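You operate a simulated robot arm through the tools that you are given. There is no shell and no other tool. Be economical: measure what you need, move in short steps, check, and stop when the job is done.

You are at the controls of a simulated two-armed robot. One attempt, no reset.

Task
Take the blue cloth from the top of the lift table and lay it out flat on the packing table.

The check looks at the end state, three seconds after you hand in, the way a careful person would. Anything else that was tipped, shoved, dropped, spilled or broken makes it a failure. Flat cloth is picked up by pressing the open fingertips on it (5 to 10 N) and closing them slowly along it; thin cloth reads only 2 to 8 mm in the jaws.

Robot
Two 7-joint arms with two-finger parallel grippers on one trunk, on a base that drives. Base frame: it is fixed to the floor where the robot stands at the start and does not move with it; the origin is under the middle of the robot, x ahead of it, y to its left, z up; the surface under the hand at the start is at about z = 62. Lengths are in cm, angles in rad, forces in N, time in s.
The left shoulder is at the start at [7, 18.8, 126.7], the right one opposite. With the tool pointing down near the work surface each hand reaches from about 10 to 66 cm from the robot's upright axis, wherever it stands, measured 20 degrees to its own side. Places, roughly: packing table [-150, -20, 80]. Payload 3.91 kg a hand.
Tool frame (each hand has its own): the origin (TCP) lies between the finger pads and is the grasp point; the fingertips stand 3 cm ahead of it; z points along the fingers, y is the line along which they close. Largest opening 11 cm; finger width 2, thickness 1; the body of the gripper, 4.8 by 11.2 cm, starts 5.5 cm behind the TCP.
Orientation is that of the tool frame in the base frame, as [roll, pitch, yaw] about the fixed x, y, z axes, in that order (R = Rz(yaw) Ry(pitch) Rx(roll)). With the fingers straight down and closing along the base's y, the tool's x points along the base's -x, its y along +y and its z along -z.

Tools
- The arms move only by the tool move_arm. It takes "left_plan", "right_plan" or both (then of equal length, played together; a hand with none holds still); each is a list of rows, each a list of 3 entries, a list of its own where there are three numbers: the shift along the tool's x, y, z in cm, then the turn, a rotation vector about the tool's x, y, z in rad, then the gripper command, from -1 (fully open) to 1 (shut), values between in proportion. In form: [[[x, y, z], [rx, ry, rz], gripper], ...]. A call has 1 to 20 rows; each row is the pose to reach, as a shift and turn from the pose commanded when the call began, along the tool's axes at that moment. Rows are played at 5 a second. More than 5 cm and 0.15 rad between two rows, or a gripper value outside its range, and nothing of the call is played. A pose out of reach is approached as far as the arm can. The call stops where the force on the tool passes 40 N (or 10 N more than at its start, if that is more) or the arm is blocked; 0.2 s more then pass. The fingers move at their own pace (about 7.2 cm/s each) and stop on an object; they squeeze with about 43 N. The grip force told is the motor's: it shows also when the fingers shut on nothing. Time passes only in rows, and 0.2 s behind the last, so rows that repeat a pose let the fingers close. The reply holds the time, the measured pose of the TCP, the force on the tool along the base axes, the opening and the grip force, in the units named above and with some noise, with the torque about the TCP (base axes, N m) and any sound that the robot's microphone picked up.
- Cameras (640 x 400 px; columns grow to the right, rows downward): "scene" is now at [11.51, -0.53, 145.9]; the picture's right is [-0.06, -1.00, 0.00], its down [-0.87, 0.06, -0.49] and it looks along [0.49, -0.03, -0.87] (base axes); focal length 296 px, centre (320, 200). "left" rides on the left gripper at [7.2, -1.7, -10.3] in its tool frame; the picture's right is [0.23, 0.97, 0.00], its down [-0.76, 0.18, -0.62] and it looks along [-0.61, 0.14, 0.78] (tool axes); focal length 222 px, centre (320, 200). "right" rides on the right gripper at [7.3, 1.7, -10.3] in its tool frame; the picture's right is [-0.23, 0.97, 0.00], its down [-0.76, -0.18, -0.62] and it looks along [-0.61, -0.14, 0.78] (tool axes); focal length 222 px, centre (320, 200). There is no depth. A picture from a camera that has moved, and an enlarged one, comes with that camera's place and axes in the base frame and with its lens.
- snapshot(camera): a new picture of that camera. No time passes.
- lift_body(by): slides the trunk up (or, below 0, down) by that many cm; the arms and the scene camera ride with it, the base frame stays. It gives what a move gives, with no picture.
- drive_base(legs): drives the robot by 1 to 6 legs, each [ahead, turn to the left] in cm and rad, along the robot's own axes; the way and the turn of a leg run together, so that a leg with both is an arc; at most 150 cm and 3.142 rad a leg. The arms and the cameras ride along, it lands a little off, and it stops where it bumps. It gives what a move gives.
- pan_tilt(pan, tilt): turns the head with the scene camera to pan (to the left, within 1.501 rad either way) and tilt (down, from -0.506 to 1.204), counted from straight ahead of the robot. It gives what a move gives.
- close_up(camera, box): a new picture of the part [left, top, right, bottom] of that camera's present view, enlarged. No time passes.
- hand_in(): hands the job in; it is judged then, once.

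Go step by step. Nothing tells you exact positions but the pictures and the camera data: compare them with the known pose of the tool, close in by small moves and look again before you grip or let go. The budget is 120 turns and 88 pictures, counting those below and the enlarged ones. Unless the task says otherwise, let go and move clear before handing in, and close with one line.

The tools are called after ">>>" as name(argument=value, ...) on one line, values as JSON. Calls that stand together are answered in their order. move_arm: Moves the arms, as the interface text tells. Its arguments: {"type":"object","properties":{"left_plan":{"type":"array"},"right_plan":{"type":"array"}},"required":[]} The other tools are called the same way: lift_body (by) slides the trunk up or down; drive_base (legs) drives the base; pan_tilt (pan, tilt) turns the head that bears the scene camera; snapshot (camera) takes a picture; close_up (camera, box) takes an enlarged picture of a part of a camera's view; hand_in () hands the job in.

At the start:

```text
time_s: 0.0
left_position: [39.75, 22.94, 75.45]
left_ee_rot: [3.141, 0.015, -3.139]
left_ft_force: [36.9, -45.3, -127.9]
left_moment: [6.28, -6.34, 3.98]
left_gripper_width: 11.02
left_gripper_force: 0.1
right_position: [43.04, -17.76, 80.36]
right_ee_rot: [3.13, 0.049, 3.102]
right_ft_force: [79.8, 210.2, -259.5]
right_moment: [-27.85, -13.45, -19.43]
right_gripper_width: 11.0
right_gripper_force: 0.0
trunk travel left (down, up): [-77.7, 16.3]
robot x, y, heading: [0.16, -0.32, -0.003]
head pan, tilt: [-0.065, 1.056]
```

scene: 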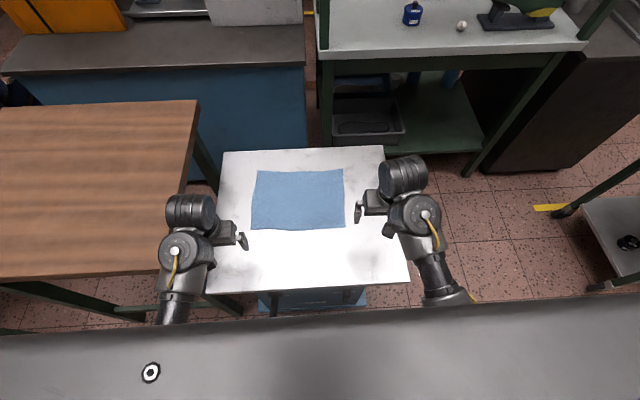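
right: 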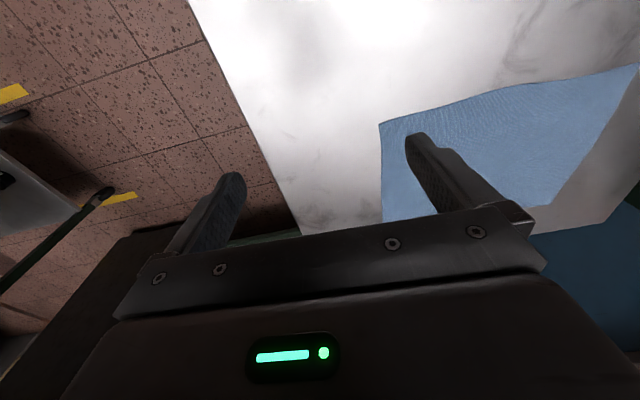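
left: 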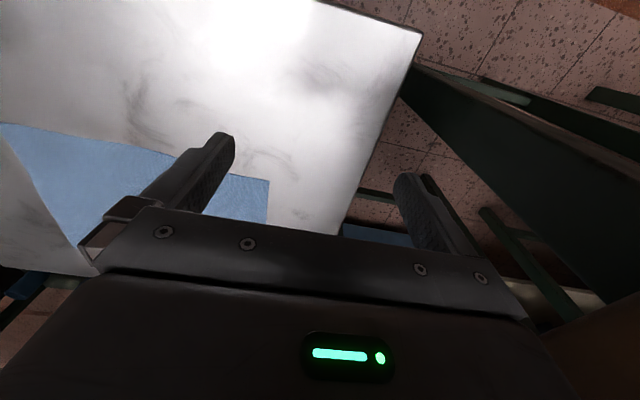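

The blue cloth lies on the white lift table, roughly x 48–72, y −11 to 18. First I'll let things settle with a null move and check the force readings and the view.

>>> move_arm(left_plan=[[[0, 0, 0], [0, 0, 0], -1]], right_plan=[[[0, 0, 0], [0, 0, 0], -1]])

>>> close_up(camera="scene", box=[180, 130, 440, 310])

```text
time_s: 0.4
left_position: [39.84, 23.11, 75.51]
left_ee_rot: [-3.14, 0.018, -3.137]
left_ft_force: [19.1, -14.1, -42.9]
left_moment: [1.92, -1.36, 1.26]
left_gripper_width: 10.99
left_gripper_force: 0.0
right_position: [43.06, -17.78, 80.41]
right_ee_rot: [3.128, 0.056, 3.091]
right_ft_force: [28.3, 69.1, -68.9]
right_moment: [-9.07, -2.67, -6.51]
right_gripper_width: 11.0
right_gripper_force: 0.1
trunk travel left (down, up): [-77.7, 16.3]
robot x, y, heading: [-0.08, -0.21, 0.0]
head pan, tilt: [-0.065, 1.056]
```

```text
2.22 times, centred on (310, 220) of scene
camera zoom: at [11.51, -0.53, 145.9], right [-0.06, -1.0, 0.0], down [-0.87, 0.06, -0.49], along [0.49, -0.03, -0.87], focal length 657 px, centre (342, 156)
```

zoom: 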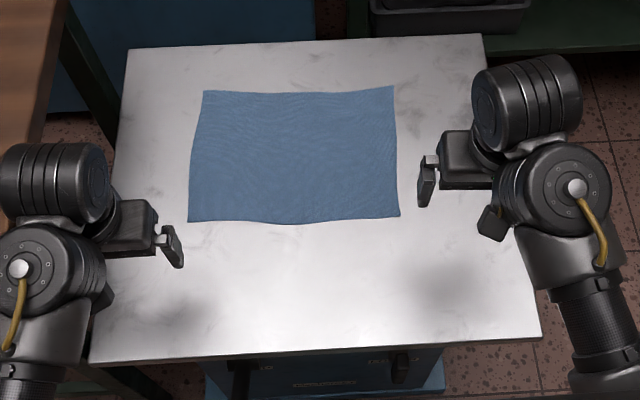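

The cloth is flat, with near corners at about (49.5, 18.7) and (48.7, −10.9). I'll bring both hands above these corners with the fingers part-closed to about 3.5 cm.

>>> move_arm(left_plan=[[[-3, -2, 0], [0, 0, 0], -0.5], [[-6, -4, 1], [0, 0, 0], 0], [[-9, -6, 2], [0, 0, 0], 0.36], [[-11.2, -7.1, 4], [0, 0.015, 0], 0.36], [[-11.2, -7.1, 5], [0, 0.015, 0], 0.36]], right_plan=[[[-2, 2, 2], [0, 0.02, -0.01], -0.5], [[-4, 4, 4], [0, 0.03, -0.02], 0], [[-6, 6, 6], [0, 0.05, -0.05], 0.36], [[-7.4, 8.5, 8.5], [0, 0.056, -0.05], 0.36], [[-7.4, 9.3, 10], [0, 0.056, -0.05], 0.36]])

>>> close_up(camera="scene", box=[180, 130, 440, 310])

>>> snapshot(camera="left")

>>> snapshot(camera="right")

```text
time_s: 1.6
left_position: [51.05, 16.01, 70.61]
left_ee_rot: [-3.139, -0.001, -3.136]
left_ft_force: [0.4, 0.8, 0.4]
left_moment: [0.01, 0.0, -0.05]
left_gripper_width: 3.54
left_gripper_force: 0.0
right_position: [51.23, -8.56, 70.85]
right_ee_rot: [3.129, -0.004, -3.132]
right_ft_force: [-1.2, 0.1, -0.5]
right_moment: [0.04, 0.02, 0.03]
right_gripper_width: 3.54
right_gripper_force: 0.2
trunk travel left (down, up): [-77.7, 16.3]
robot x, y, heading: [-0.07, 0.09, -0.004]
head pan, tilt: [-0.065, 1.056]
```

```text
2.22 times, centred on (310, 220) of scene
camera zoom: at [11.4, -0.52, 145.91], right [-0.06, -1.0, 0.0], down [-0.87, 0.06, -0.49], along [0.49, -0.03, -0.87], focal length 657 px, centre (342, 156)
```

zoom: 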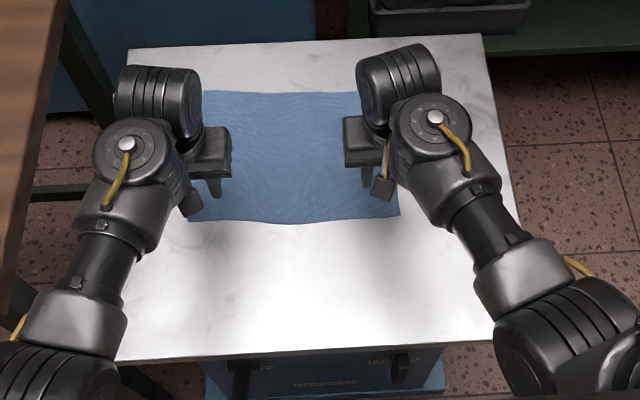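

```text
82 pictures are left
camera left: at [43.67, 14.15, 80.91], right [-0.23, 0.97, 0.0], down [0.76, 0.18, 0.62], along [0.61, 0.14, -0.78], focal length 222 px, centre (320, 200)
```

left: 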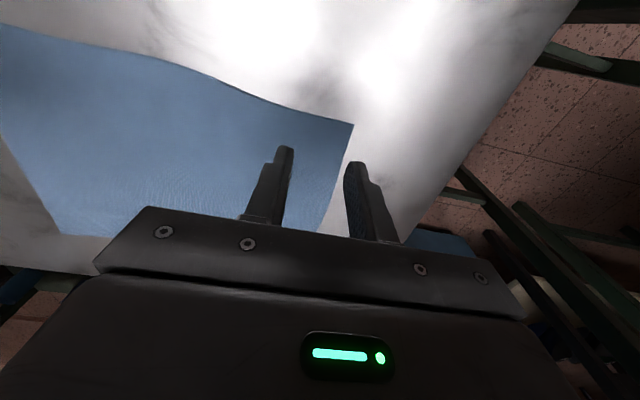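

```text
81 pictures are left
camera right: at [44.13, -7.06, 81.3], right [0.22, 0.98, 0.01], down [0.77, -0.18, 0.62], along [0.6, -0.13, -0.79], focal length 222 px, centre (320, 200)
```

right: 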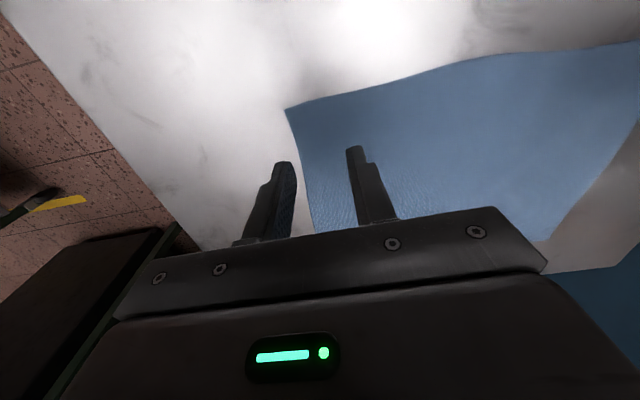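

Both hands sit slightly too far out, with the outer fingers right at the cloth's side edges. I'll shift them inward and descend to just above the surface.

>>> move_arm(left_plan=[[[-0.3, -1, 0], [0, 0, 0], 0.36], [[-0.6, -1.6, 1.5], [0, 0, 0], 0.36], [[-0.6, -1.6, 3], [0, 0, 0], 0.36], [[-0.6, -1.6, 4], [0, 0, 0], 0.36], [[-0.6, -1.6, 4.6], [0, 0, 0], 0.36]], right_plan=[[[0, 1, 0], [0, 0, 0], 0.36], [[0, 2, 1.5], [0, 0, 0], 0.36], [[0, 2, 3], [0, 0, 0], 0.36], [[0, 2, 4], [0, 0, 0], 0.36], [[0, 2, 4.8], [0, 0, 0], 0.36]])

>>> snapshot(camera="left")

>>> snapshot(camera="right")

```text
time_s: 2.8
left_position: [51.71, 14.34, 65.97]
left_ee_rot: [-3.141, -0.002, -3.139]
left_ft_force: [-0.1, -0.1, 0.8]
left_moment: [0.01, -0.01, 0.0]
left_gripper_width: 3.52
left_gripper_force: 0.0
right_position: [51.34, -6.69, 66.1]
right_ee_rot: [3.131, -0.006, -3.131]
right_ft_force: [0.5, -0.1, -0.3]
right_moment: [-0.04, 0.01, 0.03]
right_gripper_width: 3.52
right_gripper_force: 0.0
trunk travel left (down, up): [-77.7, 16.3]
robot x, y, heading: [-0.27, -0.01, 0.001]
head pan, tilt: [-0.065, 1.056]
```

```text
80 pictures are left
camera left: at [44.36, 12.52, 76.26], right [-0.23, 0.97, 0.0], down [0.76, 0.18, 0.62], along [0.61, 0.14, -0.78], focal length 222 px, centre (320, 200)
```

left: 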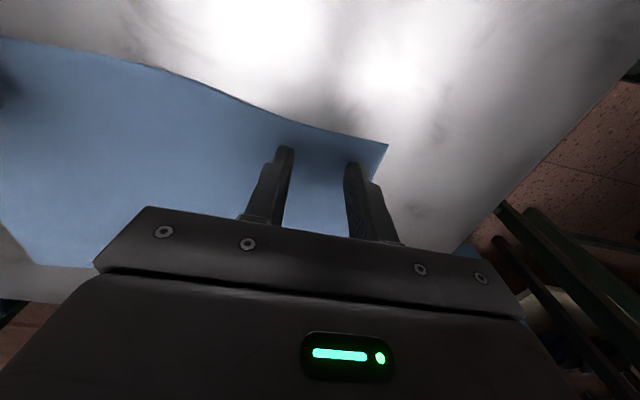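

```text
79 pictures are left
camera right: at [44.13, -5.07, 76.44], right [0.22, 0.98, 0.01], down [0.77, -0.18, 0.62], along [0.6, -0.13, -0.79], focal length 222 px, centre (320, 200)
```

right: 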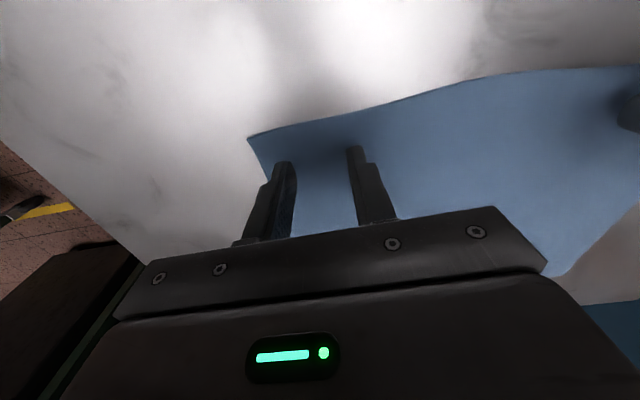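

Both finger pairs are now inside the cloth near its two near corners. Now I'll go down slowly to contact.

>>> move_arm(left_plan=[[[0, 0, 0.3], [0, 0, 0], 0.36], [[0, 0, 0.6], [0, 0, 0], 0.36], [[0, 0, 0.8], [0, 0, 0], 0.36], [[0, 0, 0.9], [0, 0, 0], 0.36]], right_plan=[[[0, 0, 0.3], [0, 0, 0], 0.36], [[0, 0, 0.6], [0, 0, 0], 0.36], [[0, 0, 0.8], [0, 0, 0], 0.36], [[0, 0, 0.9], [0, 0, 0], 0.36]])

```text
time_s: 3.8
left_position: [51.68, 14.32, 65.18]
left_ee_rot: [-3.141, -0.002, -3.138]
left_ft_force: [-0.6, 0.4, 0.5]
left_moment: [0.02, 0.02, 0.04]
left_gripper_width: 3.51
left_gripper_force: 0.0
right_position: [51.18, -6.75, 65.34]
right_ee_rot: [3.131, -0.005, -3.131]
right_ft_force: [0.6, 0.5, 0.1]
right_moment: [0.0, -0.02, 0.04]
right_gripper_width: 3.49
right_gripper_force: 0.0
trunk travel left (down, up): [-77.7, 16.3]
robot x, y, heading: [-0.03, -0.1, -0.003]
head pan, tilt: [-0.065, 1.056]
```

>>> move_arm(left_plan=[[[0, 0, 0.1], [0, 0, 0], 0.36], [[0, 0, 0.2], [0, 0, 0], 0.36], [[0, 0, 0.3], [0, 0, 0], 0.36]], right_plan=[[[0, 0, 0.15], [0, 0, 0], 0.36], [[0, 0, 0.3], [0, 0, 0], 0.36], [[0, 0, 0.4], [0, 0, 0], 0.36]])

```text
time_s: 4.6
left_position: [51.66, 14.31, 65.08]
left_ee_rot: [-3.138, 0.003, -3.138]
left_ft_force: [1.9, 1.3, 9.9]
left_moment: [0.19, 0.06, -0.01]
left_gripper_width: 3.53
left_gripper_force: 0.1
right_position: [51.24, -6.65, 64.96]
right_ee_rot: [3.131, 0.0, -3.132]
right_ft_force: [0.5, 0.5, 21.2]
right_moment: [-0.55, 0.06, -0.02]
right_gripper_width: 3.47
right_gripper_force: 0.0
trunk travel left (down, up): [-77.7, 16.3]
robot x, y, heading: [-0.15, 0.01, 0.001]
head pan, tilt: [-0.065, 1.056]
```

Contact is at about z=62: left reads 10 N, right 21 N, which is a bit much. I'll ease the right hand up slightly and recheck.

>>> move_arm(left_plan=[[[0, 0, 0], [0, 0, 0], 0.36], [[0, 0, 0], [0, 0, 0], 0.36]], right_plan=[[[0, 0, -0.12], [0, 0, 0], 0.36], [[0, 0, -0.12], [0, 0, 0], 0.36]])

```text
time_s: 5.2
left_position: [51.61, 14.23, 65.11]
left_ee_rot: [-3.139, 0.004, -3.138]
left_ft_force: [-1.9, 2.6, 29.5]
left_moment: [0.36, 0.2, -0.03]
left_gripper_width: 3.53
left_gripper_force: 0.0
right_position: [51.25, -6.66, 65.21]
right_ee_rot: [3.13, -0.001, -3.134]
right_ft_force: [0.0, -1.7, -1.5]
right_moment: [0.03, -0.02, -0.01]
right_gripper_width: 3.53
right_gripper_force: 0.1
trunk travel left (down, up): [-77.7, 16.3]
robot x, y, heading: [0.24, 0.09, -0.003]
head pan, tilt: [-0.065, 1.056]
```

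>>> move_arm(left_plan=[[[0, 0, -0.09], [0, 0, 0], 0.36], [[0, 0, -0.09], [0, 0, 0], 0.36], [[0, 0, -0.09], [0, 0, 0], 0.36]], right_plan=[[[0, 0, 0.06], [0, 0, 0], 0.36], [[0, 0, 0.06], [0, 0, 0], 0.36], [[0, 0, 0.06], [0, 0, 0], 0.36]])

```text
time_s: 6.0
left_position: [51.47, 14.16, 65.07]
left_ee_rot: [-3.14, 0.002, -3.137]
left_ft_force: [3.1, 0.7, 17.7]
left_moment: [0.21, 0.01, 0.0]
left_gripper_width: 3.52
left_gripper_force: 0.0
right_position: [51.24, -6.81, 65.13]
right_ee_rot: [3.132, 0.0, -3.13]
right_ft_force: [2.0, 0.3, 18.3]
right_moment: [-0.47, -0.08, 0.03]
right_gripper_width: 3.46
right_gripper_force: 0.0
trunk travel left (down, up): [-77.7, 16.3]
robot x, y, heading: [-0.17, 0.09, -0.001]
head pan, tilt: [-0.065, 1.056]
```

>>> move_arm(left_plan=[[[0, 0, -0.05], [0, 0, 0], 0.36], [[0, 0, -0.05], [0, 0, 0], 0.36], [[0, 0, -0.05], [0, 0, 0], 0.4]], right_plan=[[[0, 0, -0.04], [0, 0, 0], 0.36], [[0, 0, -0.04], [0, 0, 0], 0.36], [[0, 0, -0.04], [0, 0, 0], 0.4]])

```text
time_s: 6.8
left_position: [51.44, 14.3, 65.14]
left_ee_rot: [-3.141, -0.001, -3.138]
left_ft_force: [-0.3, -2.0, 17.0]
left_moment: [0.07, 0.08, -0.01]
left_gripper_width: 3.24
left_gripper_force: 0.1
right_position: [51.05, -6.83, 65.07]
right_ee_rot: [3.134, -0.001, -3.132]
right_ft_force: [1.6, 0.3, 12.0]
right_moment: [-0.32, -0.04, 0.04]
right_gripper_width: 3.3
right_gripper_force: 0.1
trunk travel left (down, up): [-77.7, 16.3]
robot x, y, heading: [0.28, 0.17, 0.004]
head pan, tilt: [-0.065, 1.056]
```

Forces are 17 and 12 N and nearly in range, so I'll ease off slightly and close slowly.

>>> move_arm(left_plan=[[[0, 0, -0.05], [0, 0, 0], 0.42], [[0, 0, -0.05], [0, 0, 0], 0.46], [[0, 0, -0.05], [0, 0, 0], 0.5], [[0, 0, -0.05], [0, 0, 0], 0.54], [[0, 0, -0.05], [0, 0, 0], 0.58], [[0, 0, -0.05], [0, 0, 0], 0.62], [[0, 0, -0.05], [0, 0, 0], 0.66], [[0, 0, -0.05], [0, 0, 0], 0.7]], right_plan=[[[0, 0, -0.02], [0, 0, 0], 0.42], [[0, 0, -0.02], [0, 0, 0], 0.46], [[0, 0, -0.02], [0, 0, 0], 0.5], [[0, 0, -0.02], [0, 0, 0], 0.54], [[0, 0, -0.02], [0, 0, 0], 0.58], [[0, 0, -0.02], [0, 0, 0], 0.62], [[0, 0, -0.02], [0, 0, 0], 0.66], [[0, 0, -0.02], [0, 0, 0], 0.7]])

>>> snapshot(camera="left")

>>> snapshot(camera="right")

```text
time_s: 8.6
left_position: [51.5, 14.45, 65.11]
left_ee_rot: [-3.141, 0.0, -3.139]
left_ft_force: [0.1, -0.5, 5.3]
left_moment: [-0.01, 0.0, 0.02]
left_gripper_width: 1.62
left_gripper_force: 0.1
right_position: [51.2, -6.96, 65.1]
right_ee_rot: [3.133, -0.002, -3.133]
right_ft_force: [0.5, -0.3, 15.1]
right_moment: [-0.28, -0.04, 0.02]
right_gripper_width: 1.68
right_gripper_force: 0.1
trunk travel left (down, up): [-77.7, 16.3]
robot x, y, heading: [-0.27, 0.0, 0.006]
head pan, tilt: [-0.065, 1.056]
```

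```text
78 pictures are left
camera left: at [44.21, 12.56, 75.36], right [-0.23, 0.97, 0.0], down [0.76, 0.18, 0.62], along [0.61, 0.14, -0.78], focal length 222 px, centre (320, 200)
```

left: 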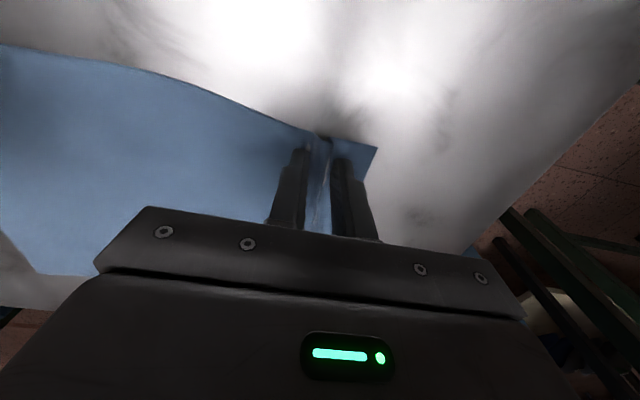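

```text
77 pictures are left
camera right: at [44.07, -5.33, 75.43], right [0.22, 0.98, 0.01], down [0.76, -0.18, 0.62], along [0.61, -0.13, -0.78], focal length 222 px, centre (320, 200)
```

right: 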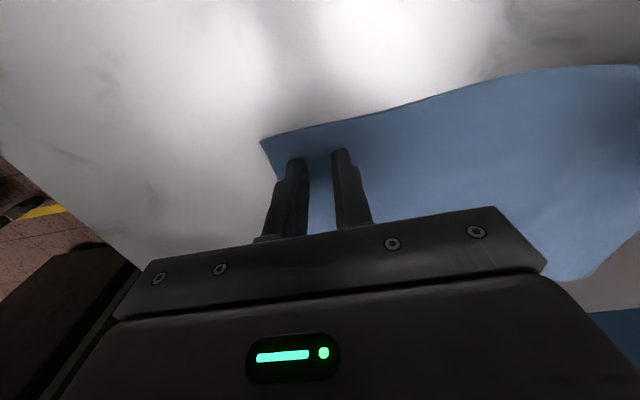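

The left hand is gathering a ridge. The right is less clear, so I'll keep closing both.

>>> move_arm(left_plan=[[[0, 0, 0], [0, 0, 0], 0.74], [[0, 0, 0], [0, 0, 0], 0.78], [[0, 0, 0], [0, 0, 0], 0.82], [[0, 0, 0], [0, 0, 0], 0.86], [[0, 0, 0], [0, 0, 0], 0.9], [[0, 0, 0], [0, 0, 0], 0.95], [[0, 0, 0], [0, 0, 0], 1], [[0, 0, 0], [0, 0, 0], 1]], right_plan=[[[0, 0, 0], [0, 0, 0], 0.74], [[0, 0, 0], [0, 0, 0], 0.78], [[0, 0, 0], [0, 0, 0], 0.82], [[0, 0, 0], [0, 0, 0], 0.86], [[0, 0, 0], [0, 0, 0], 0.9], [[0, 0, 0], [0, 0, 0], 0.95], [[0, 0, 0], [0, 0, 0], 1], [[0, 0, 0], [0, 0, 0], 1]])

>>> snapshot(camera="left")

>>> snapshot(camera="right")

```text
time_s: 10.4
left_position: [51.67, 14.27, 65.1]
left_ee_rot: [-3.14, 0.002, -3.14]
left_ft_force: [0.7, -0.9, 6.5]
left_moment: [-0.06, -0.05, -0.04]
left_gripper_width: 0.17
left_gripper_force: 42.6
right_position: [51.24, -6.92, 65.12]
right_ee_rot: [3.133, 0.0, -3.133]
right_ft_force: [0.6, -1.3, 17.9]
right_moment: [-0.13, -0.02, -0.01]
right_gripper_width: 0.0
right_gripper_force: 38.0
trunk travel left (down, up): [-77.7, 16.3]
robot x, y, heading: [0.24, 0.16, 0.005]
head pan, tilt: [-0.065, 1.056]
```

```text
76 pictures are left
camera left: at [44.23, 12.53, 75.4], right [-0.23, 0.97, 0.0], down [0.76, 0.18, 0.62], along [0.61, 0.14, -0.78], focal length 222 px, centre (320, 200)
```

left: 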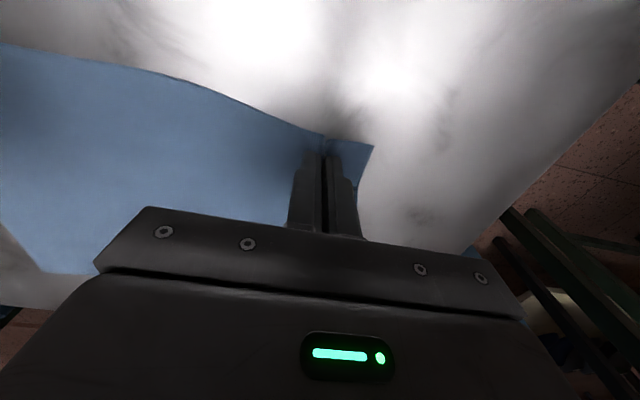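

```text
75 pictures are left
camera right: at [44.04, -5.36, 75.42], right [0.22, 0.98, 0.01], down [0.76, -0.18, 0.62], along [0.61, -0.13, -0.78], focal length 222 px, centre (320, 200)
```

right: 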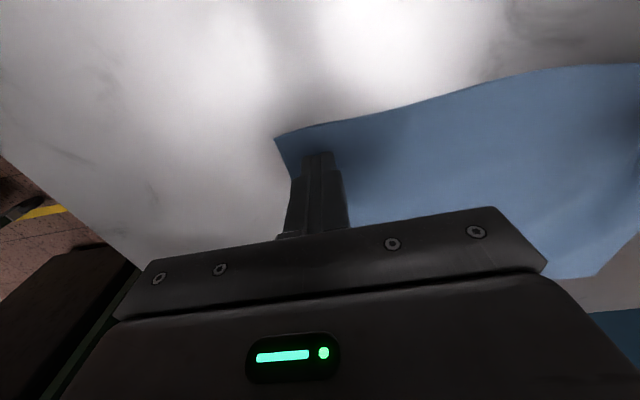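

The left hand holds cloth (1.7 mm), but the right closed on nothing. The torque shows the right hand's outer finger took the load, so I'll lift it, level it by a small turn, open, and try again a bit further in.

>>> move_arm(left_plan=[[[0, 0, 0], [0, 0, 0], 1], [[0, 0, 0], [0, 0, 0], 1], [[0, 0, 0], [0, 0, 0], 1], [[0, 0, 0], [0, 0, 0], 1], [[0, 0, 0], [0, 0, 0], 1], [[0, 0, 0], [0, 0, 0], 1], [[0, 0, 0], [0, 0, 0], 1]], right_plan=[[[0, 0, -0.6], [0, 0, 0], 1], [[0, 0, -1], [0, 0, 0], 0.6], [[-0.2, 1, -1], [0.013, 0, 0], 0.18], [[-0.4, 1.6, -1], [0.013, 0, 0], 0.18], [[-0.4, 1.6, -0.6], [0.013, 0, 0], 0.18], [[-0.4, 1.6, -0.2], [0.013, 0, 0], 0.18], [[-0.4, 1.6, -0.1], [0.013, 0, 0], 0.18]])

>>> snapshot(camera="right")

```text
time_s: 12.0
left_position: [51.32, 14.34, 65.05]
left_ee_rot: [-3.141, 0.0, -3.139]
left_ft_force: [-0.2, -0.6, 0.6]
left_moment: [0.02, -0.02, 0.01]
left_gripper_width: 0.19
left_gripper_force: 41.6
right_position: [51.69, -6.39, 65.09]
right_ee_rot: [-3.123, 0.002, -3.138]
right_ft_force: [-5.1, -1.0, 35.6]
right_moment: [1.0, 0.15, 0.15]
right_gripper_width: 4.38
right_gripper_force: 0.1
trunk travel left (down, up): [-77.7, 16.3]
robot x, y, heading: [0.01, 0.12, -0.001]
head pan, tilt: [-0.065, 1.056]
```

```text
74 pictures are left
camera right: at [44.51, -4.5, 75.38], right [0.22, 0.97, -0.02], down [0.76, -0.16, 0.63], along [0.61, -0.15, -0.78], focal length 222 px, centre (320, 200)
```

right: 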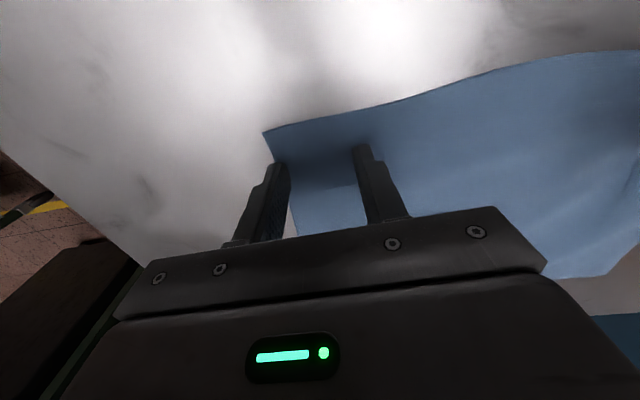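

Force is too high and the hand isn't where I commanded it. I'll lift 1 cm and check the free pose.

>>> move_arm(right_plan=[[[0, 0, -0.6], [0, 0, 0], 0.18], [[0, 0, -1.2], [0, 0, 0], 0.18], [[0, 0, -1.2], [0, 0, 0], 0.18], [[0, 0, -1.2], [0, 0, 0], 0.18]])

>>> snapshot(camera="right")

```text
time_s: 13.0
left_position: [51.64, 14.34, 65.12]
left_ee_rot: [3.141, -0.001, -3.14]
left_ft_force: [1.9, 0.0, 13.2]
left_moment: [0.01, -0.06, -0.02]
left_gripper_width: 0.19
left_gripper_force: 41.9
right_position: [52.44, -5.85, 66.9]
right_ee_rot: [-3.13, 0.01, -3.136]
right_ft_force: [0.2, -0.3, -0.2]
right_moment: [-0.03, -0.01, -0.03]
right_gripper_width: 4.51
right_gripper_force: 0.2
trunk travel left (down, up): [-77.7, 16.3]
robot x, y, heading: [-0.07, -0.05, 0.001]
head pan, tilt: [-0.065, 1.056]
```

```text
73 pictures are left
camera right: at [45.26, -4.16, 76.96], right [0.22, 0.97, -0.01], down [0.76, -0.17, 0.63], along [0.62, -0.15, -0.77], focal length 222 px, centre (320, 200)
```

right: 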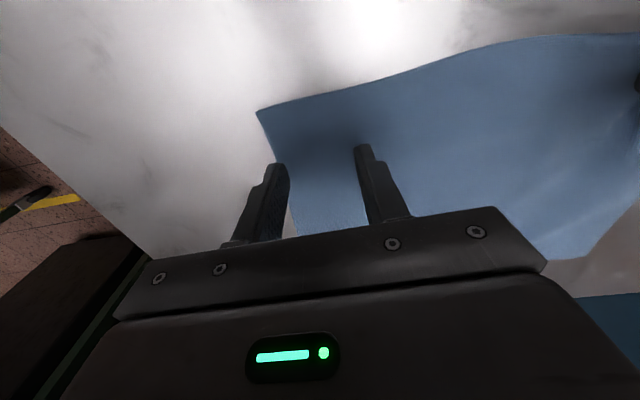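

>>> move_arm(right_plan=[[[0.3, 0.5, 0], [-0.005, 0, 0], 0.3], [[0.5, 1, 0], [-0.01, 0.01, 0], 0.3], [[0.5, 1, 0.6], [-0.01, 0.01, 0], 0.3], [[0.5, 1, 1.2], [-0.01, 0.01, 0], 0.3], [[0.5, 1, 1.5], [-0.01, 0.01, 0], 0.3], [[0.5, 1, 1.5], [-0.01, 0.01, 0], 0.3], [[0.5, 1, 1.5], [-0.01, 0.01, 0], 0.3]])

```text
time_s: 14.0
left_position: [51.5, 14.32, 65.0]
left_ee_rot: [-3.141, 0.0, -3.137]
left_ft_force: [-1.4, -0.6, 8.4]
left_moment: [0.0, 0.08, -0.03]
left_gripper_width: 0.16
left_gripper_force: 41.8
right_position: [51.88, -6.66, 65.12]
right_ee_rot: [-3.117, 0.002, 3.141]
right_ft_force: [-3.2, 0.2, 19.6]
right_moment: [0.52, 0.13, 0.08]
right_gripper_width: 3.82
right_gripper_force: 0.1
trunk travel left (down, up): [-77.7, 16.3]
robot x, y, heading: [0.23, -0.09, 0.004]
head pan, tilt: [-0.065, 1.056]
stopped in row 4 (right hand): the force on the tool passed its limit at 50 N (the readings are from after the stop); the commanded pose is now the measured one
```

The right hand isn't reaching the commanded y, as if it is blocked or limited. I'll lift and test the sideways motion free of contact.

>>> move_arm(right_plan=[[[0, 0, -1], [0, 0, 0], 0.3], [[0, 0, -2], [0, 0, 0], 0.3], [[0, 0, -2], [-0.01, 0, 0], 0.3], [[0, 0, -2], [-0.02, 0, 0], 0.3], [[0, 0.5, -2], [-0.02, 0, 0], 0.3], [[0, 1, -2], [-0.02, 0, 0], 0.3], [[0, 1, -2], [-0.02, 0, 0], 0.3], [[0, 1, -2], [-0.02, 0, 0], 0.3]])

>>> snapshot(camera="scene")

```text
time_s: 15.8
left_position: [51.53, 14.35, 65.15]
left_ee_rot: [-3.141, 0.001, -3.137]
left_ft_force: [4.5, -0.5, 24.2]
left_moment: [-0.02, -0.08, -0.02]
left_gripper_width: 0.17
left_gripper_force: 41.6
right_position: [51.81, -6.52, 66.7]
right_ee_rot: [-3.124, -0.004, 3.136]
right_ft_force: [0.1, -0.9, 0.0]
right_moment: [-0.01, 0.0, 0.0]
right_gripper_width: 3.85
right_gripper_force: 0.1
trunk travel left (down, up): [-77.7, 16.3]
robot x, y, heading: [-0.26, 0.05, -0.0]
head pan, tilt: [-0.065, 1.056]
```

```text
72 pictures are left
camera scene: at [11.28, -0.62, 145.93], right [-0.06, -1.0, 0.0], down [-0.87, 0.06, -0.49], along [0.49, -0.03, -0.87], focal length 296 px, centre (320, 200)
```

scene: 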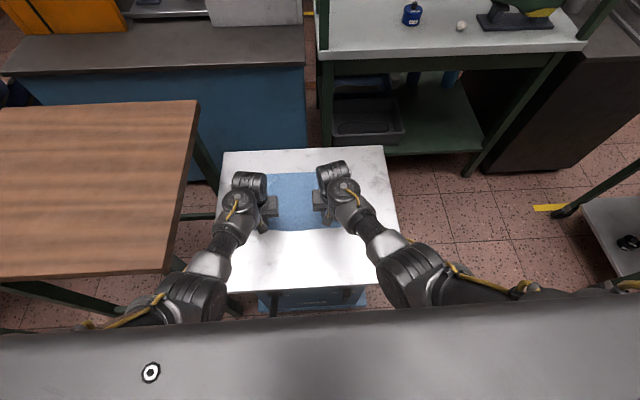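

The right wrist looks to be near a joint limit at this yaw. I'll turn it counter-clockwise from above, in line with the forearm, and see whether tracking improves.

>>> move_arm(right_plan=[[[0, 0, 0], [0, 0, -0.1], 0.36], [[0, 0, 0], [0, 0, -0.2], 0.36], [[0, 0, 0], [0, 0, -0.3], 0.36], [[0, 0, 0], [0, 0, -0.3], 0.36], [[0, 0, 0], [0, 0, -0.3], 0.36]])

```text
time_s: 17.0
left_position: [51.55, 14.21, 65.0]
left_ee_rot: [3.141, 0.0, -3.139]
left_ft_force: [5.0, -0.6, 27.7]
left_moment: [0.03, -0.08, -0.04]
left_gripper_width: 0.17
left_gripper_force: 42.0
right_position: [51.69, -5.48, 67.13]
right_ee_rot: [-3.139, -0.002, -2.84]
right_ft_force: [-0.3, -0.8, 0.2]
right_moment: [-0.04, 0.02, -0.02]
right_gripper_width: 3.52
right_gripper_force: 0.0
trunk travel left (down, up): [-77.7, 16.3]
robot x, y, heading: [-0.19, 0.08, 0.001]
head pan, tilt: [-0.065, 1.056]
```

That relieved it: the pose now tracks and the tool is level. I'll descend gently.

>>> move_arm(right_plan=[[[0, 0, 0.7], [0, 0, 0], 0.36], [[0, 0, 1.3], [0, 0, 0], 0.36], [[0, 0, 1.7], [0, 0, 0], 0.36], [[0, 0, 1.9], [0, 0, 0], 0.36], [[0, 0, 1.9], [0, 0, 0], 0.36], [[0, 0, 1.9], [0, 0, 0], 0.36]])

>>> snapshot(camera="right")

```text
time_s: 18.4
left_position: [51.45, 14.27, 65.12]
left_ee_rot: [-3.14, -0.001, -3.137]
left_ft_force: [5.8, 0.4, 28.4]
left_moment: [0.01, -0.08, -0.03]
left_gripper_width: 0.17
left_gripper_force: 41.8
right_position: [51.65, -5.46, 65.13]
right_ee_rot: [-3.142, -0.002, -2.839]
right_ft_force: [0.4, -0.7, 0.8]
right_moment: [0.02, 0.02, 0.01]
right_gripper_width: 3.52
right_gripper_force: 0.2
trunk travel left (down, up): [-77.7, 16.3]
robot x, y, heading: [-0.35, 0.11, 0.001]
head pan, tilt: [-0.065, 1.056]
```

```text
71 pictures are left
camera right: at [44.31, -5.96, 75.43], right [-0.07, 1.0, 0.0], down [0.78, 0.06, 0.62], along [0.62, 0.04, -0.78], focal length 222 px, centre (320, 200)
```

right: 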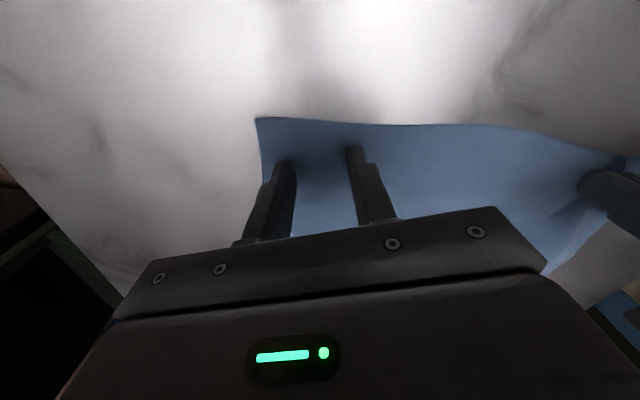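

Outer finger is just inside the side edge. I'll shift in 0.5 cm, press lightly, and ease the left hand up a touch.

>>> move_arm(left_plan=[[[0, 0, -0.1], [0, 0, 0], 1], [[0, 0, -0.1], [0, 0, 0], 1], [[0, 0, -0.1], [0, 0, 0], 1], [[0, 0, -0.1], [0, 0, 0], 1]], right_plan=[[[0, 0.5, 0], [0, 0, 0], 0.36], [[0, 0.5, 0.1], [0, 0, 0], 0.36], [[0, 0.5, 0.17], [0, 0, 0], 0.36], [[0, 0.5, 0.17], [0, 0, 0], 0.36]])

```text
time_s: 19.4
left_position: [51.33, 14.29, 65.21]
left_ee_rot: [-3.141, -0.003, -3.139]
left_ft_force: [1.2, -0.2, 8.9]
left_moment: [-0.05, -0.04, -0.01]
left_gripper_width: 0.2
left_gripper_force: 40.8
right_position: [51.48, -5.04, 65.21]
right_ee_rot: [-3.138, -0.001, -2.842]
right_ft_force: [-1.8, -2.8, 21.9]
right_moment: [0.27, 0.22, 0.06]
right_gripper_width: 3.43
right_gripper_force: 0.0
trunk travel left (down, up): [-77.7, 16.3]
robot x, y, heading: [-0.07, 0.03, 0.003]
head pan, tilt: [-0.065, 1.056]
```

>>> move_arm(right_plan=[[[0, 0, -0.07], [-0.003, 0, 0], 0.36], [[0, 0, -0.07], [-0.003, 0, 0], 0.4], [[0, 0, -0.07], [-0.003, 0, 0], 0.44], [[0, 0, -0.07], [-0.003, 0, 0], 0.48], [[0, 0, -0.07], [-0.003, 0, 0], 0.52], [[0, 0, -0.07], [-0.003, 0, 0], 0.56], [[0, 0, -0.07], [-0.003, 0, 0], 0.6], [[0, 0, -0.07], [-0.003, 0, 0], 0.64], [[0, 0, -0.07], [-0.003, 0, 0], 0.68]])

>>> close_up(camera="right", box=[220, 80, 440, 240])

```text
time_s: 21.4
left_position: [51.42, 14.26, 65.22]
left_ee_rot: [-3.138, -0.002, -3.139]
left_ft_force: [0.4, -3.5, 0.5]
left_moment: [-0.11, 0.0, 0.01]
left_gripper_width: 0.15
left_gripper_force: 41.9
right_position: [51.53, -4.96, 65.15]
right_ee_rot: [3.14, -0.002, -2.839]
right_ft_force: [1.4, 4.1, 24.8]
right_moment: [0.13, 0.0, 0.0]
right_gripper_width: 1.79
right_gripper_force: 0.2
trunk travel left (down, up): [-77.7, 16.3]
robot x, y, heading: [0.31, -0.09, -0.002]
head pan, tilt: [-0.065, 1.056]
```

```text
2.50 times, centred on (330, 160) of right
camera zoom: at [44.23, -5.49, 75.4], right [-0.07, 1.0, 0.0], down [0.78, 0.06, 0.62], along [0.62, 0.04, -0.78], focal length 555 px, centre (295, 300)
```

zoom: 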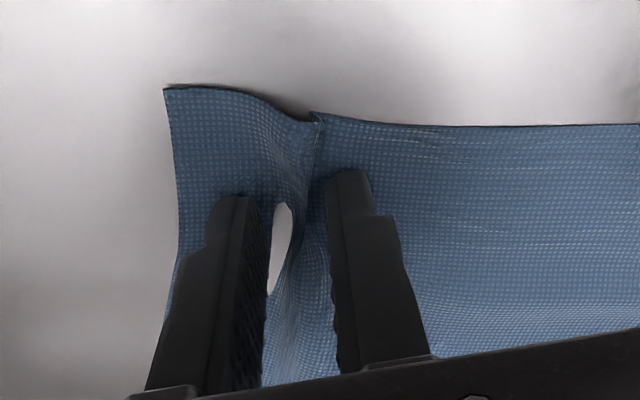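

A ridge is forming between the right fingers now, so I'll finish closing.

>>> move_arm(right_plan=[[[0, 0, -0.05], [0, 0, 0], 0.72], [[0, 0, -0.05], [0, 0, 0], 0.76], [[0, 0, -0.05], [0, 0, 0], 0.8], [[0, 0, -0.05], [0, 0, 0], 0.84], [[0, 0, -0.05], [0, 0, 0], 0.88], [[0, 0, -0.05], [0, 0, 0], 0.92], [[0, 0, -0.05], [0, 0, 0], 1], [[0, 0, -0.05], [0, 0, 0], 1]])

>>> close_up(camera="right", box=[220, 80, 440, 240])

>>> close_up(camera="left", box=[220, 80, 440, 240])

```text
time_s: 23.2
left_position: [51.37, 14.28, 65.18]
left_ee_rot: [-3.141, -0.003, -3.14]
left_ft_force: [-0.2, -7.0, 0.4]
left_moment: [-0.2, -0.03, 0.02]
left_gripper_width: 0.16
left_gripper_force: 41.3
right_position: [51.55, -4.87, 65.16]
right_ee_rot: [3.141, -0.002, -2.84]
right_ft_force: [0.7, 6.8, 21.1]
right_moment: [0.18, -0.01, -0.04]
right_gripper_width: 0.16
right_gripper_force: 41.8
trunk travel left (down, up): [-77.7, 16.3]
robot x, y, heading: [0.26, 0.01, 0.001]
head pan, tilt: [-0.065, 1.056]
```

```text
2.50 times, centred on (330, 160) of right
camera zoom: at [44.23, -5.49, 75.41], right [-0.07, 1.0, 0.0], down [0.78, 0.06, 0.62], along [0.62, 0.04, -0.78], focal length 555 px, centre (295, 300)
```

zoom: 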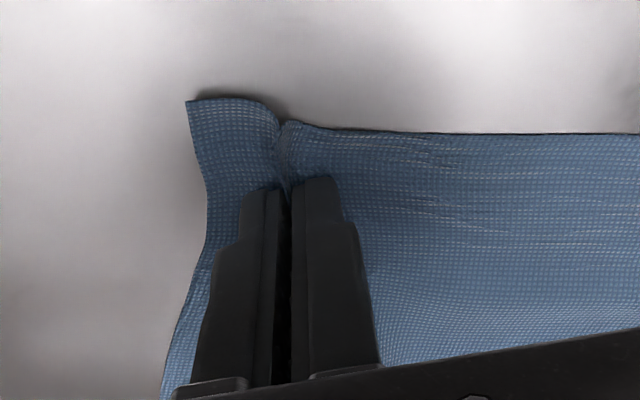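

```text
2.50 times, centred on (330, 160) of left
camera zoom: at [44.14, 12.53, 75.41], right [-0.23, 0.97, 0.0], down [0.76, 0.18, 0.62], along [0.6, 0.14, -0.78], focal length 555 px, centre (295, 300)
```

zoom: 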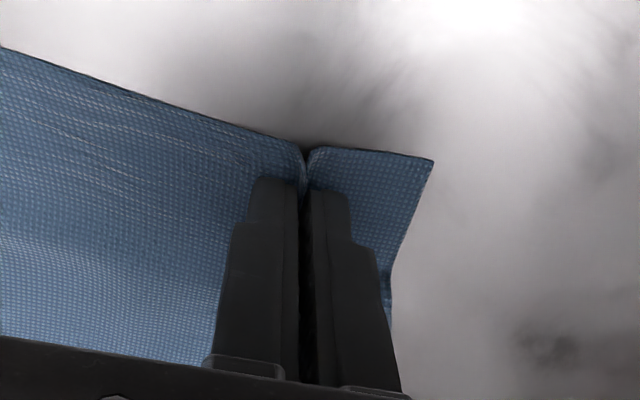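

Both hands hold cloth, with slight tension between them (7 N). I'll lift 12 cm and check.

>>> move_arm(left_plan=[[[0, -0.3, -1], [0, 0, 0], 1], [[0, -0.3, -3], [0, 0, 0], 1], [[0, -0.3, -5], [0, 0, 0], 1], [[0, -0.3, -8], [0, 0, 0], 1], [[0, -0.3, -11], [0, 0, 0], 1], [[0, -0.3, -14], [0, 0, 0], 1]], right_plan=[[[0, 0, -1], [0, 0, 0], 1], [[0, 0, -3], [0, 0, 0], 1], [[0, 0, -5], [0, 0, 0], 1], [[0, 0, -8], [0, 0, 0], 1], [[0, 0, -11], [0, 0, 0], 1], [[0, 0, -14], [0, 0, 0], 1]])

>>> snapshot(camera="scene")

```text
time_s: 24.6
left_position: [51.56, 14.06, 79.16]
left_ee_rot: [-3.141, -0.006, -3.138]
left_ft_force: [-0.4, -2.2, 0.4]
left_moment: [-0.06, 0.02, 0.02]
left_gripper_width: 0.17
left_gripper_force: 41.9
right_position: [51.6, -4.88, 78.93]
right_ee_rot: [3.141, -0.006, -2.838]
right_ft_force: [-0.3, 2.2, -0.3]
right_moment: [0.06, -0.04, -0.01]
right_gripper_width: 0.18
right_gripper_force: 41.8
trunk travel left (down, up): [-77.7, 16.3]
robot x, y, heading: [0.05, -0.26, 0.002]
head pan, tilt: [-0.065, 1.056]
```

```text
67 pictures are left
camera scene: at [11.48, -0.53, 145.9], right [-0.06, -1.0, 0.0], down [-0.87, 0.06, -0.49], along [0.49, -0.03, -0.87], focal length 296 px, centre (320, 200)
```

scene: 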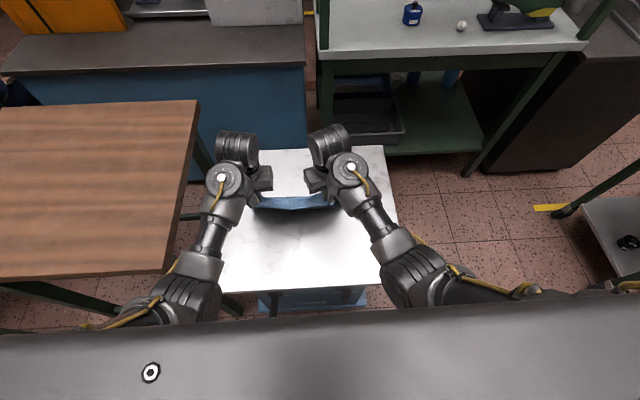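

Both corners came up cleanly. I'll raise the trunk, then look left and right to survey for turning.

>>> lift_body(by=16)

>>> move_arm(left_plan=[[[1, 0, -3], [0, 0, 0], 1], [[3, 0, -6], [0, 0, 0], 1], [[5, 0, -9], [0, 0, 0], 1], [[7, 0, -12], [0, 0, 0], 1], [[9, 0, -15], [0, 0, 0], 1], [[11, 0, -17], [0, 0, 0], 1]], right_plan=[[[1, 0.3, -3], [0, 0, 0], 1], [[2.85, 0.9, -6], [0, 0, 0], 1], [[4.76, 1.5, -9], [0, 0, 0], 1], [[6.7, 2.1, -12], [0, 0, 0], 1], [[8.6, 2.7, -15], [0, 0, 0], 1], [[10.5, 3.25, -17], [0, 0, 0], 1]])

>>> pan_tilt(pan=1.5, tilt=0.6)

>>> snapshot(camera="scene")

>>> pan_tilt(pan=-1.5, tilt=0.6)

>>> snapshot(camera="scene")

>>> pan_tilt(pan=0, tilt=0.8)

>>> snapshot(camera="scene")

```text
time_s: 26.4
left_position: [51.62, 13.95, 95.22]
left_ee_rot: [-3.141, -0.003, -3.14]
left_ft_force: [-0.3, -2.1, -0.1]
left_moment: [-0.07, 0.01, 0.0]
left_gripper_width: 0.17
left_gripper_force: 41.9
right_position: [51.62, -4.99, 94.96]
right_ee_rot: [3.14, -0.005, -2.841]
right_ft_force: [-0.7, 2.3, 0.3]
right_moment: [0.06, 0.03, -0.03]
right_gripper_width: 0.18
right_gripper_force: 41.9
trunk travel left (down, up): [-93.7, 0.3]
robot x, y, heading: [-0.12, 0.08, 0.002]
head pan, tilt: [-0.065, 1.056]
```

```text
time_s: 26.8
left_position: [51.28, 14.03, 96.81]
left_ee_rot: [-3.138, 0.01, -3.132]
left_ft_force: [2.0, -14.9, -4.9]
left_moment: [1.87, -0.24, 1.2]
left_gripper_width: 0.17
left_gripper_force: 41.0
right_position: [51.35, -4.88, 96.79]
right_ee_rot: [3.138, 0.016, -2.841]
right_ft_force: [5.3, 15.6, -24.0]
right_moment: [-1.57, -1.26, -1.24]
right_gripper_width: 0.18
right_gripper_force: 41.5
trunk travel left (down, up): [-93.7, 0.3]
robot x, y, heading: [0.24, 0.04, 0.002]
head pan, tilt: [-0.065, 1.056]
stopped in row 1 (right hand): the force on the tool passed its limit at 149 N (the readings are from after the stop); the commanded pose is now the measured one
```

```text
time_s: 28.4
left_position: [51.25, 13.92, 96.83]
left_ee_rot: [-3.14, 0.006, -3.135]
left_ft_force: [4.2, -18.2, -19.2]
left_moment: [2.12, -1.16, 1.38]
left_gripper_width: 0.15
left_gripper_force: 41.2
right_position: [51.46, -4.83, 96.57]
right_ee_rot: [3.138, 0.015, -2.838]
right_ft_force: [4.5, 30.6, -50.2]
right_moment: [-2.7, -3.48, -2.4]
right_gripper_width: 0.19
right_gripper_force: 41.3
trunk travel left (down, up): [-93.7, 0.3]
robot x, y, heading: [0.13, -0.21, 0.0]
head pan, tilt: [1.499, 0.6]
```

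```text
66 pictures are left
camera scene: at [5.57, 8.71, 165.48], right [1.0, -0.07, 0.0], down [-0.04, -0.56, -0.82], along [0.06, 0.82, -0.57], focal length 296 px, centre (320, 200)
```

scene: 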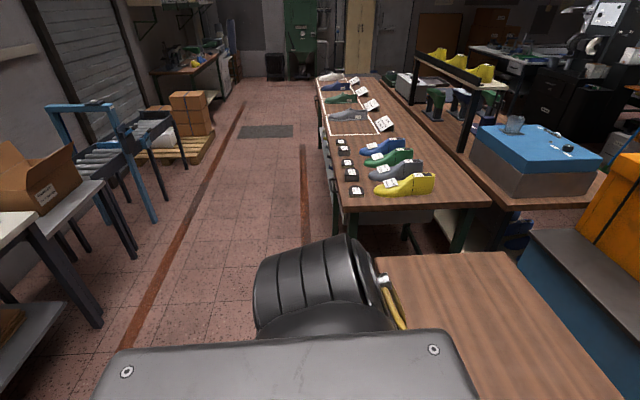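

```text
time_s: 31.0
left_position: [51.39, 14.11, 96.86]
left_ee_rot: [-3.139, 0.006, -3.136]
left_ft_force: [3.6, -18.7, -19.4]
left_moment: [2.38, -1.21, 1.57]
left_gripper_width: 0.19
left_gripper_force: 41.2
right_position: [51.6, -4.8, 96.61]
right_ee_rot: [3.138, 0.015, -2.838]
right_ft_force: [6.1, 27.2, -51.2]
right_moment: [-2.31, -3.46, -2.12]
right_gripper_width: 0.18
right_gripper_force: 41.9
trunk travel left (down, up): [-93.7, 0.3]
robot x, y, heading: [0.13, -0.33, 0.004]
head pan, tilt: [-1.499, 0.6]
```

```text
65 pictures are left
camera scene: at [5.57, -8.92, 165.48], right [-1.0, -0.07, 0.0], down [-0.04, 0.56, -0.83], along [0.06, -0.82, -0.56], focal length 296 px, centre (320, 200)
```

scene: 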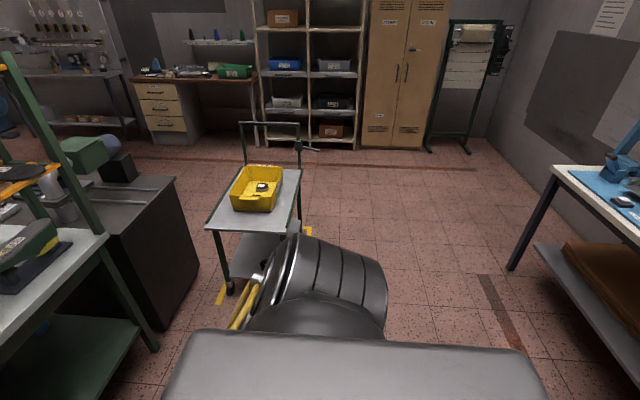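

```text
time_s: 32.6
left_position: [51.38, 13.89, 96.82]
left_ee_rot: [-3.139, 0.008, -3.136]
left_ft_force: [3.2, -19.0, -20.5]
left_moment: [2.39, -1.14, 1.59]
left_gripper_width: 0.16
left_gripper_force: 42.3
right_position: [51.5, -4.86, 96.67]
right_ee_rot: [3.138, 0.015, -2.837]
right_ft_force: [5.6, 27.6, -50.8]
right_moment: [-2.36, -3.44, -2.18]
right_gripper_width: 0.19
right_gripper_force: 41.5
trunk travel left (down, up): [-93.7, 0.3]
robot x, y, heading: [-0.34, -0.06, -0.002]
head pan, tilt: [0.0, 0.799]
```

```text
64 pictures are left
camera scene: at [13.0, -0.12, 163.79], right [0.0, -1.0, 0.0], down [-0.72, 0.0, -0.7], along [0.7, 0.0, -0.72], focal length 296 px, centre (320, 200)
```

scene: 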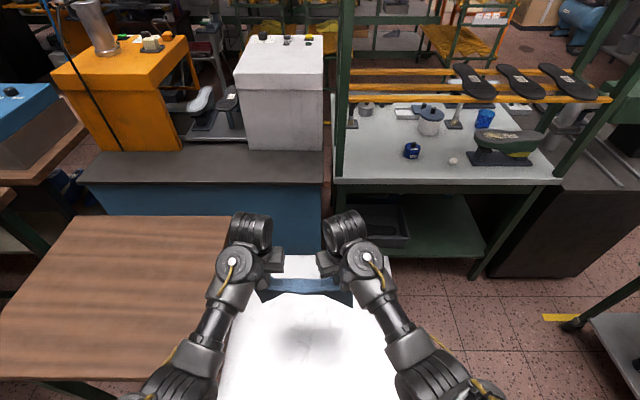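

A strong downward pull appeared when the arms rose. I'll look closer at the cloth to see whether it is caught.

>>> close_up(camera="scene", box=[210, 190, 430, 400])

>>> snapshot(camera="right")

>>> snapshot(camera="left")

```text
1.90 times, centred on (320, 295) of scene
camera zoom: at [13.0, -0.12, 163.79], right [0.0, -1.0, 0.0], down [-0.72, 0.0, -0.7], along [0.7, 0.0, -0.72], focal length 564 px, centre (320, 19)
```

zoom: 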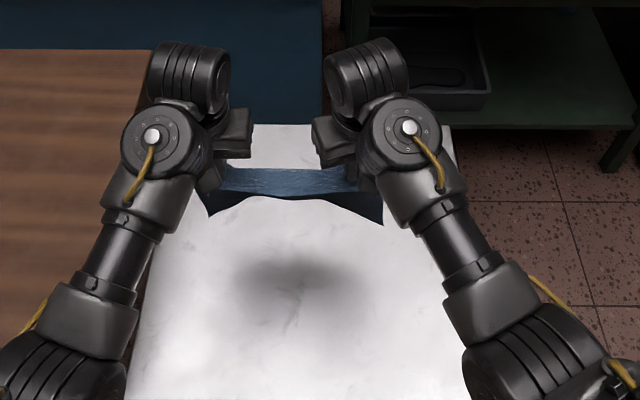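

```text
62 pictures are left
camera right: at [44.0, -5.44, 106.84], right [-0.07, 1.0, 0.01], down [0.77, 0.05, 0.63], along [0.63, 0.05, -0.77], focal length 222 px, centre (320, 200)
```

right: 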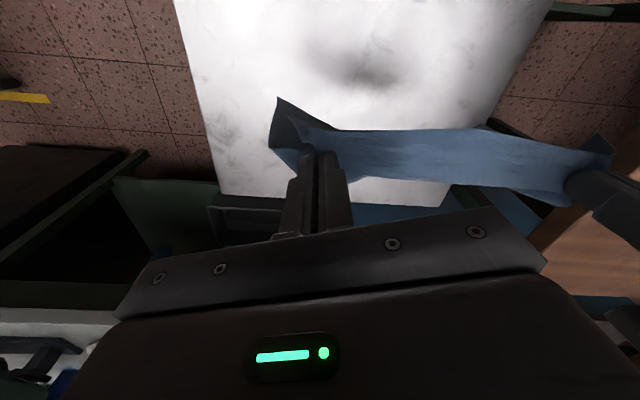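

```text
61 pictures are left
camera left: at [43.91, 12.19, 106.99], right [-0.23, 0.97, 0.0], down [0.76, 0.19, 0.63], along [0.61, 0.14, -0.78], focal length 222 px, centre (320, 200)
```

left: 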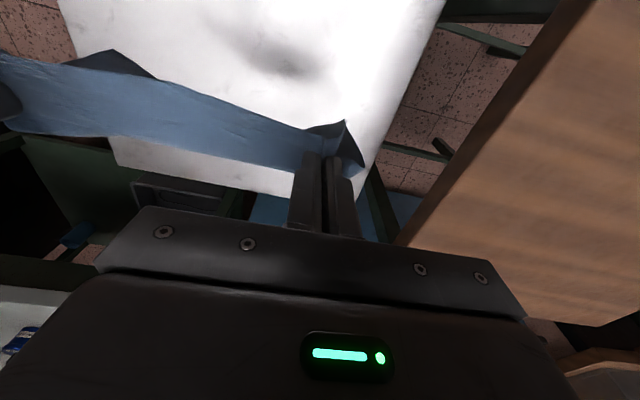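

The cloth hangs free, so the force comes from a hand pressing on its own arm at this height while pointing straight down. I'll back down a little, then tilt the fingers forward to free the wrists.

>>> move_arm(left_plan=[[[0, 0, 1], [0, 0, 0], 1], [[0, 0, 2], [0, 0, 0], 1], [[0, 0, 2], [0, -0.14, 0], 1], [[0, 0, 2], [0, -0.28, 0], 1], [[0, 0, 2], [0, -0.42, 0], 1], [[0, 0, 2], [0, -0.56, 0], 1], [[0, 0, 2], [0, -0.7, 0], 1]], right_plan=[[[0, 0, 1], [0, 0, 0], 1], [[0, 0, 2], [0, 0, 0], 1], [[0, 0, 2], [0.041, -0.134, 0], 1], [[0, 0, 2], [0.083, -0.267, 0], 1], [[0, 0, 2], [0.124, -0.401, 0], 1], [[0, 0, 2], [0.165, -0.535, 0], 1], [[0, 0, 2], [0.206, -0.668, 0], 1]])

```text
time_s: 34.2
left_position: [51.38, 14.03, 94.77]
left_ee_rot: [-3.135, 0.709, -3.13]
left_ft_force: [0.5, -0.6, 0.4]
left_moment: [-0.04, -0.01, -0.05]
left_gripper_width: 0.2
left_gripper_force: 41.7
right_position: [51.44, -4.69, 94.59]
right_ee_rot: [-2.903, 0.677, -2.759]
right_ft_force: [0.4, -0.2, -0.1]
right_moment: [0.03, 0.01, 0.0]
right_gripper_width: 0.18
right_gripper_force: 41.6
trunk travel left (down, up): [-93.7, 0.3]
robot x, y, heading: [-0.25, 0.24, -0.004]
head pan, tilt: [0.0, 0.799]
```

Forces vanished. Now I'll raise the tilted hands.

>>> move_arm(left_plan=[[[-1.9, 0, -2.3], [0, 0, 0], 1], [[-3.8, 0, -4.6], [0, 0, 0], 1], [[-5.8, 0, -6.8], [0, 0, 0], 1], [[-7.7, 0, -9.1], [0, 0, 0], 1], [[-9.6, 0, -11.4], [0, 0, 0], 1]], right_plan=[[[-1.9, -0.55, -2.27], [0, 0, 0], 1], [[-3.8, -1.1, -4.54], [0, 0, 0], 1], [[-5.64, -1.65, -6.8], [0, 0, 0], 1], [[-7.5, -2.2, -9.1], [0, 0, 0], 1], [[-9.4, -2.76, -11.35], [0, 0, 0], 1]])

>>> snapshot(camera="scene")

```text
time_s: 35.4
left_position: [51.34, 14.01, 109.7]
left_ee_rot: [-3.138, 0.705, -3.131]
left_ft_force: [-0.4, -1.2, 0.3]
left_moment: [-0.06, 0.02, -0.02]
left_gripper_width: 0.21
left_gripper_force: 41.4
right_position: [51.53, -4.82, 109.71]
right_ee_rot: [-2.902, 0.677, -2.757]
right_ft_force: [0.6, 0.9, 0.4]
right_moment: [0.07, 0.02, 0.03]
right_gripper_width: 0.2
right_gripper_force: 41.9
trunk travel left (down, up): [-93.7, 0.3]
robot x, y, heading: [-0.01, -0.19, -0.0]
head pan, tilt: [0.0, 0.799]
```

```text
60 pictures are left
camera scene: at [13.0, -0.09, 163.79], right [0.0, -1.0, 0.0], down [-0.72, 0.0, -0.7], along [0.7, 0.0, -0.72], focal length 296 px, centre (320, 200)
```

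scene: 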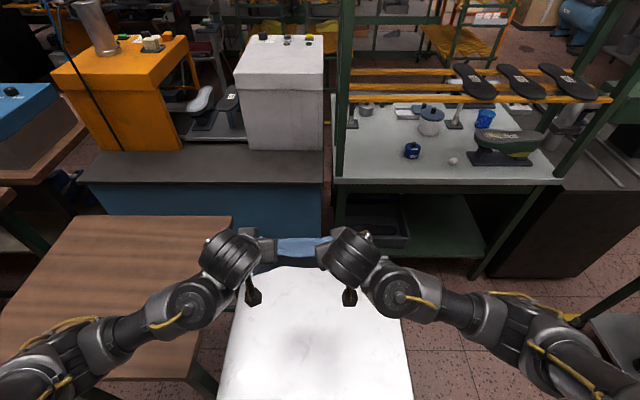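

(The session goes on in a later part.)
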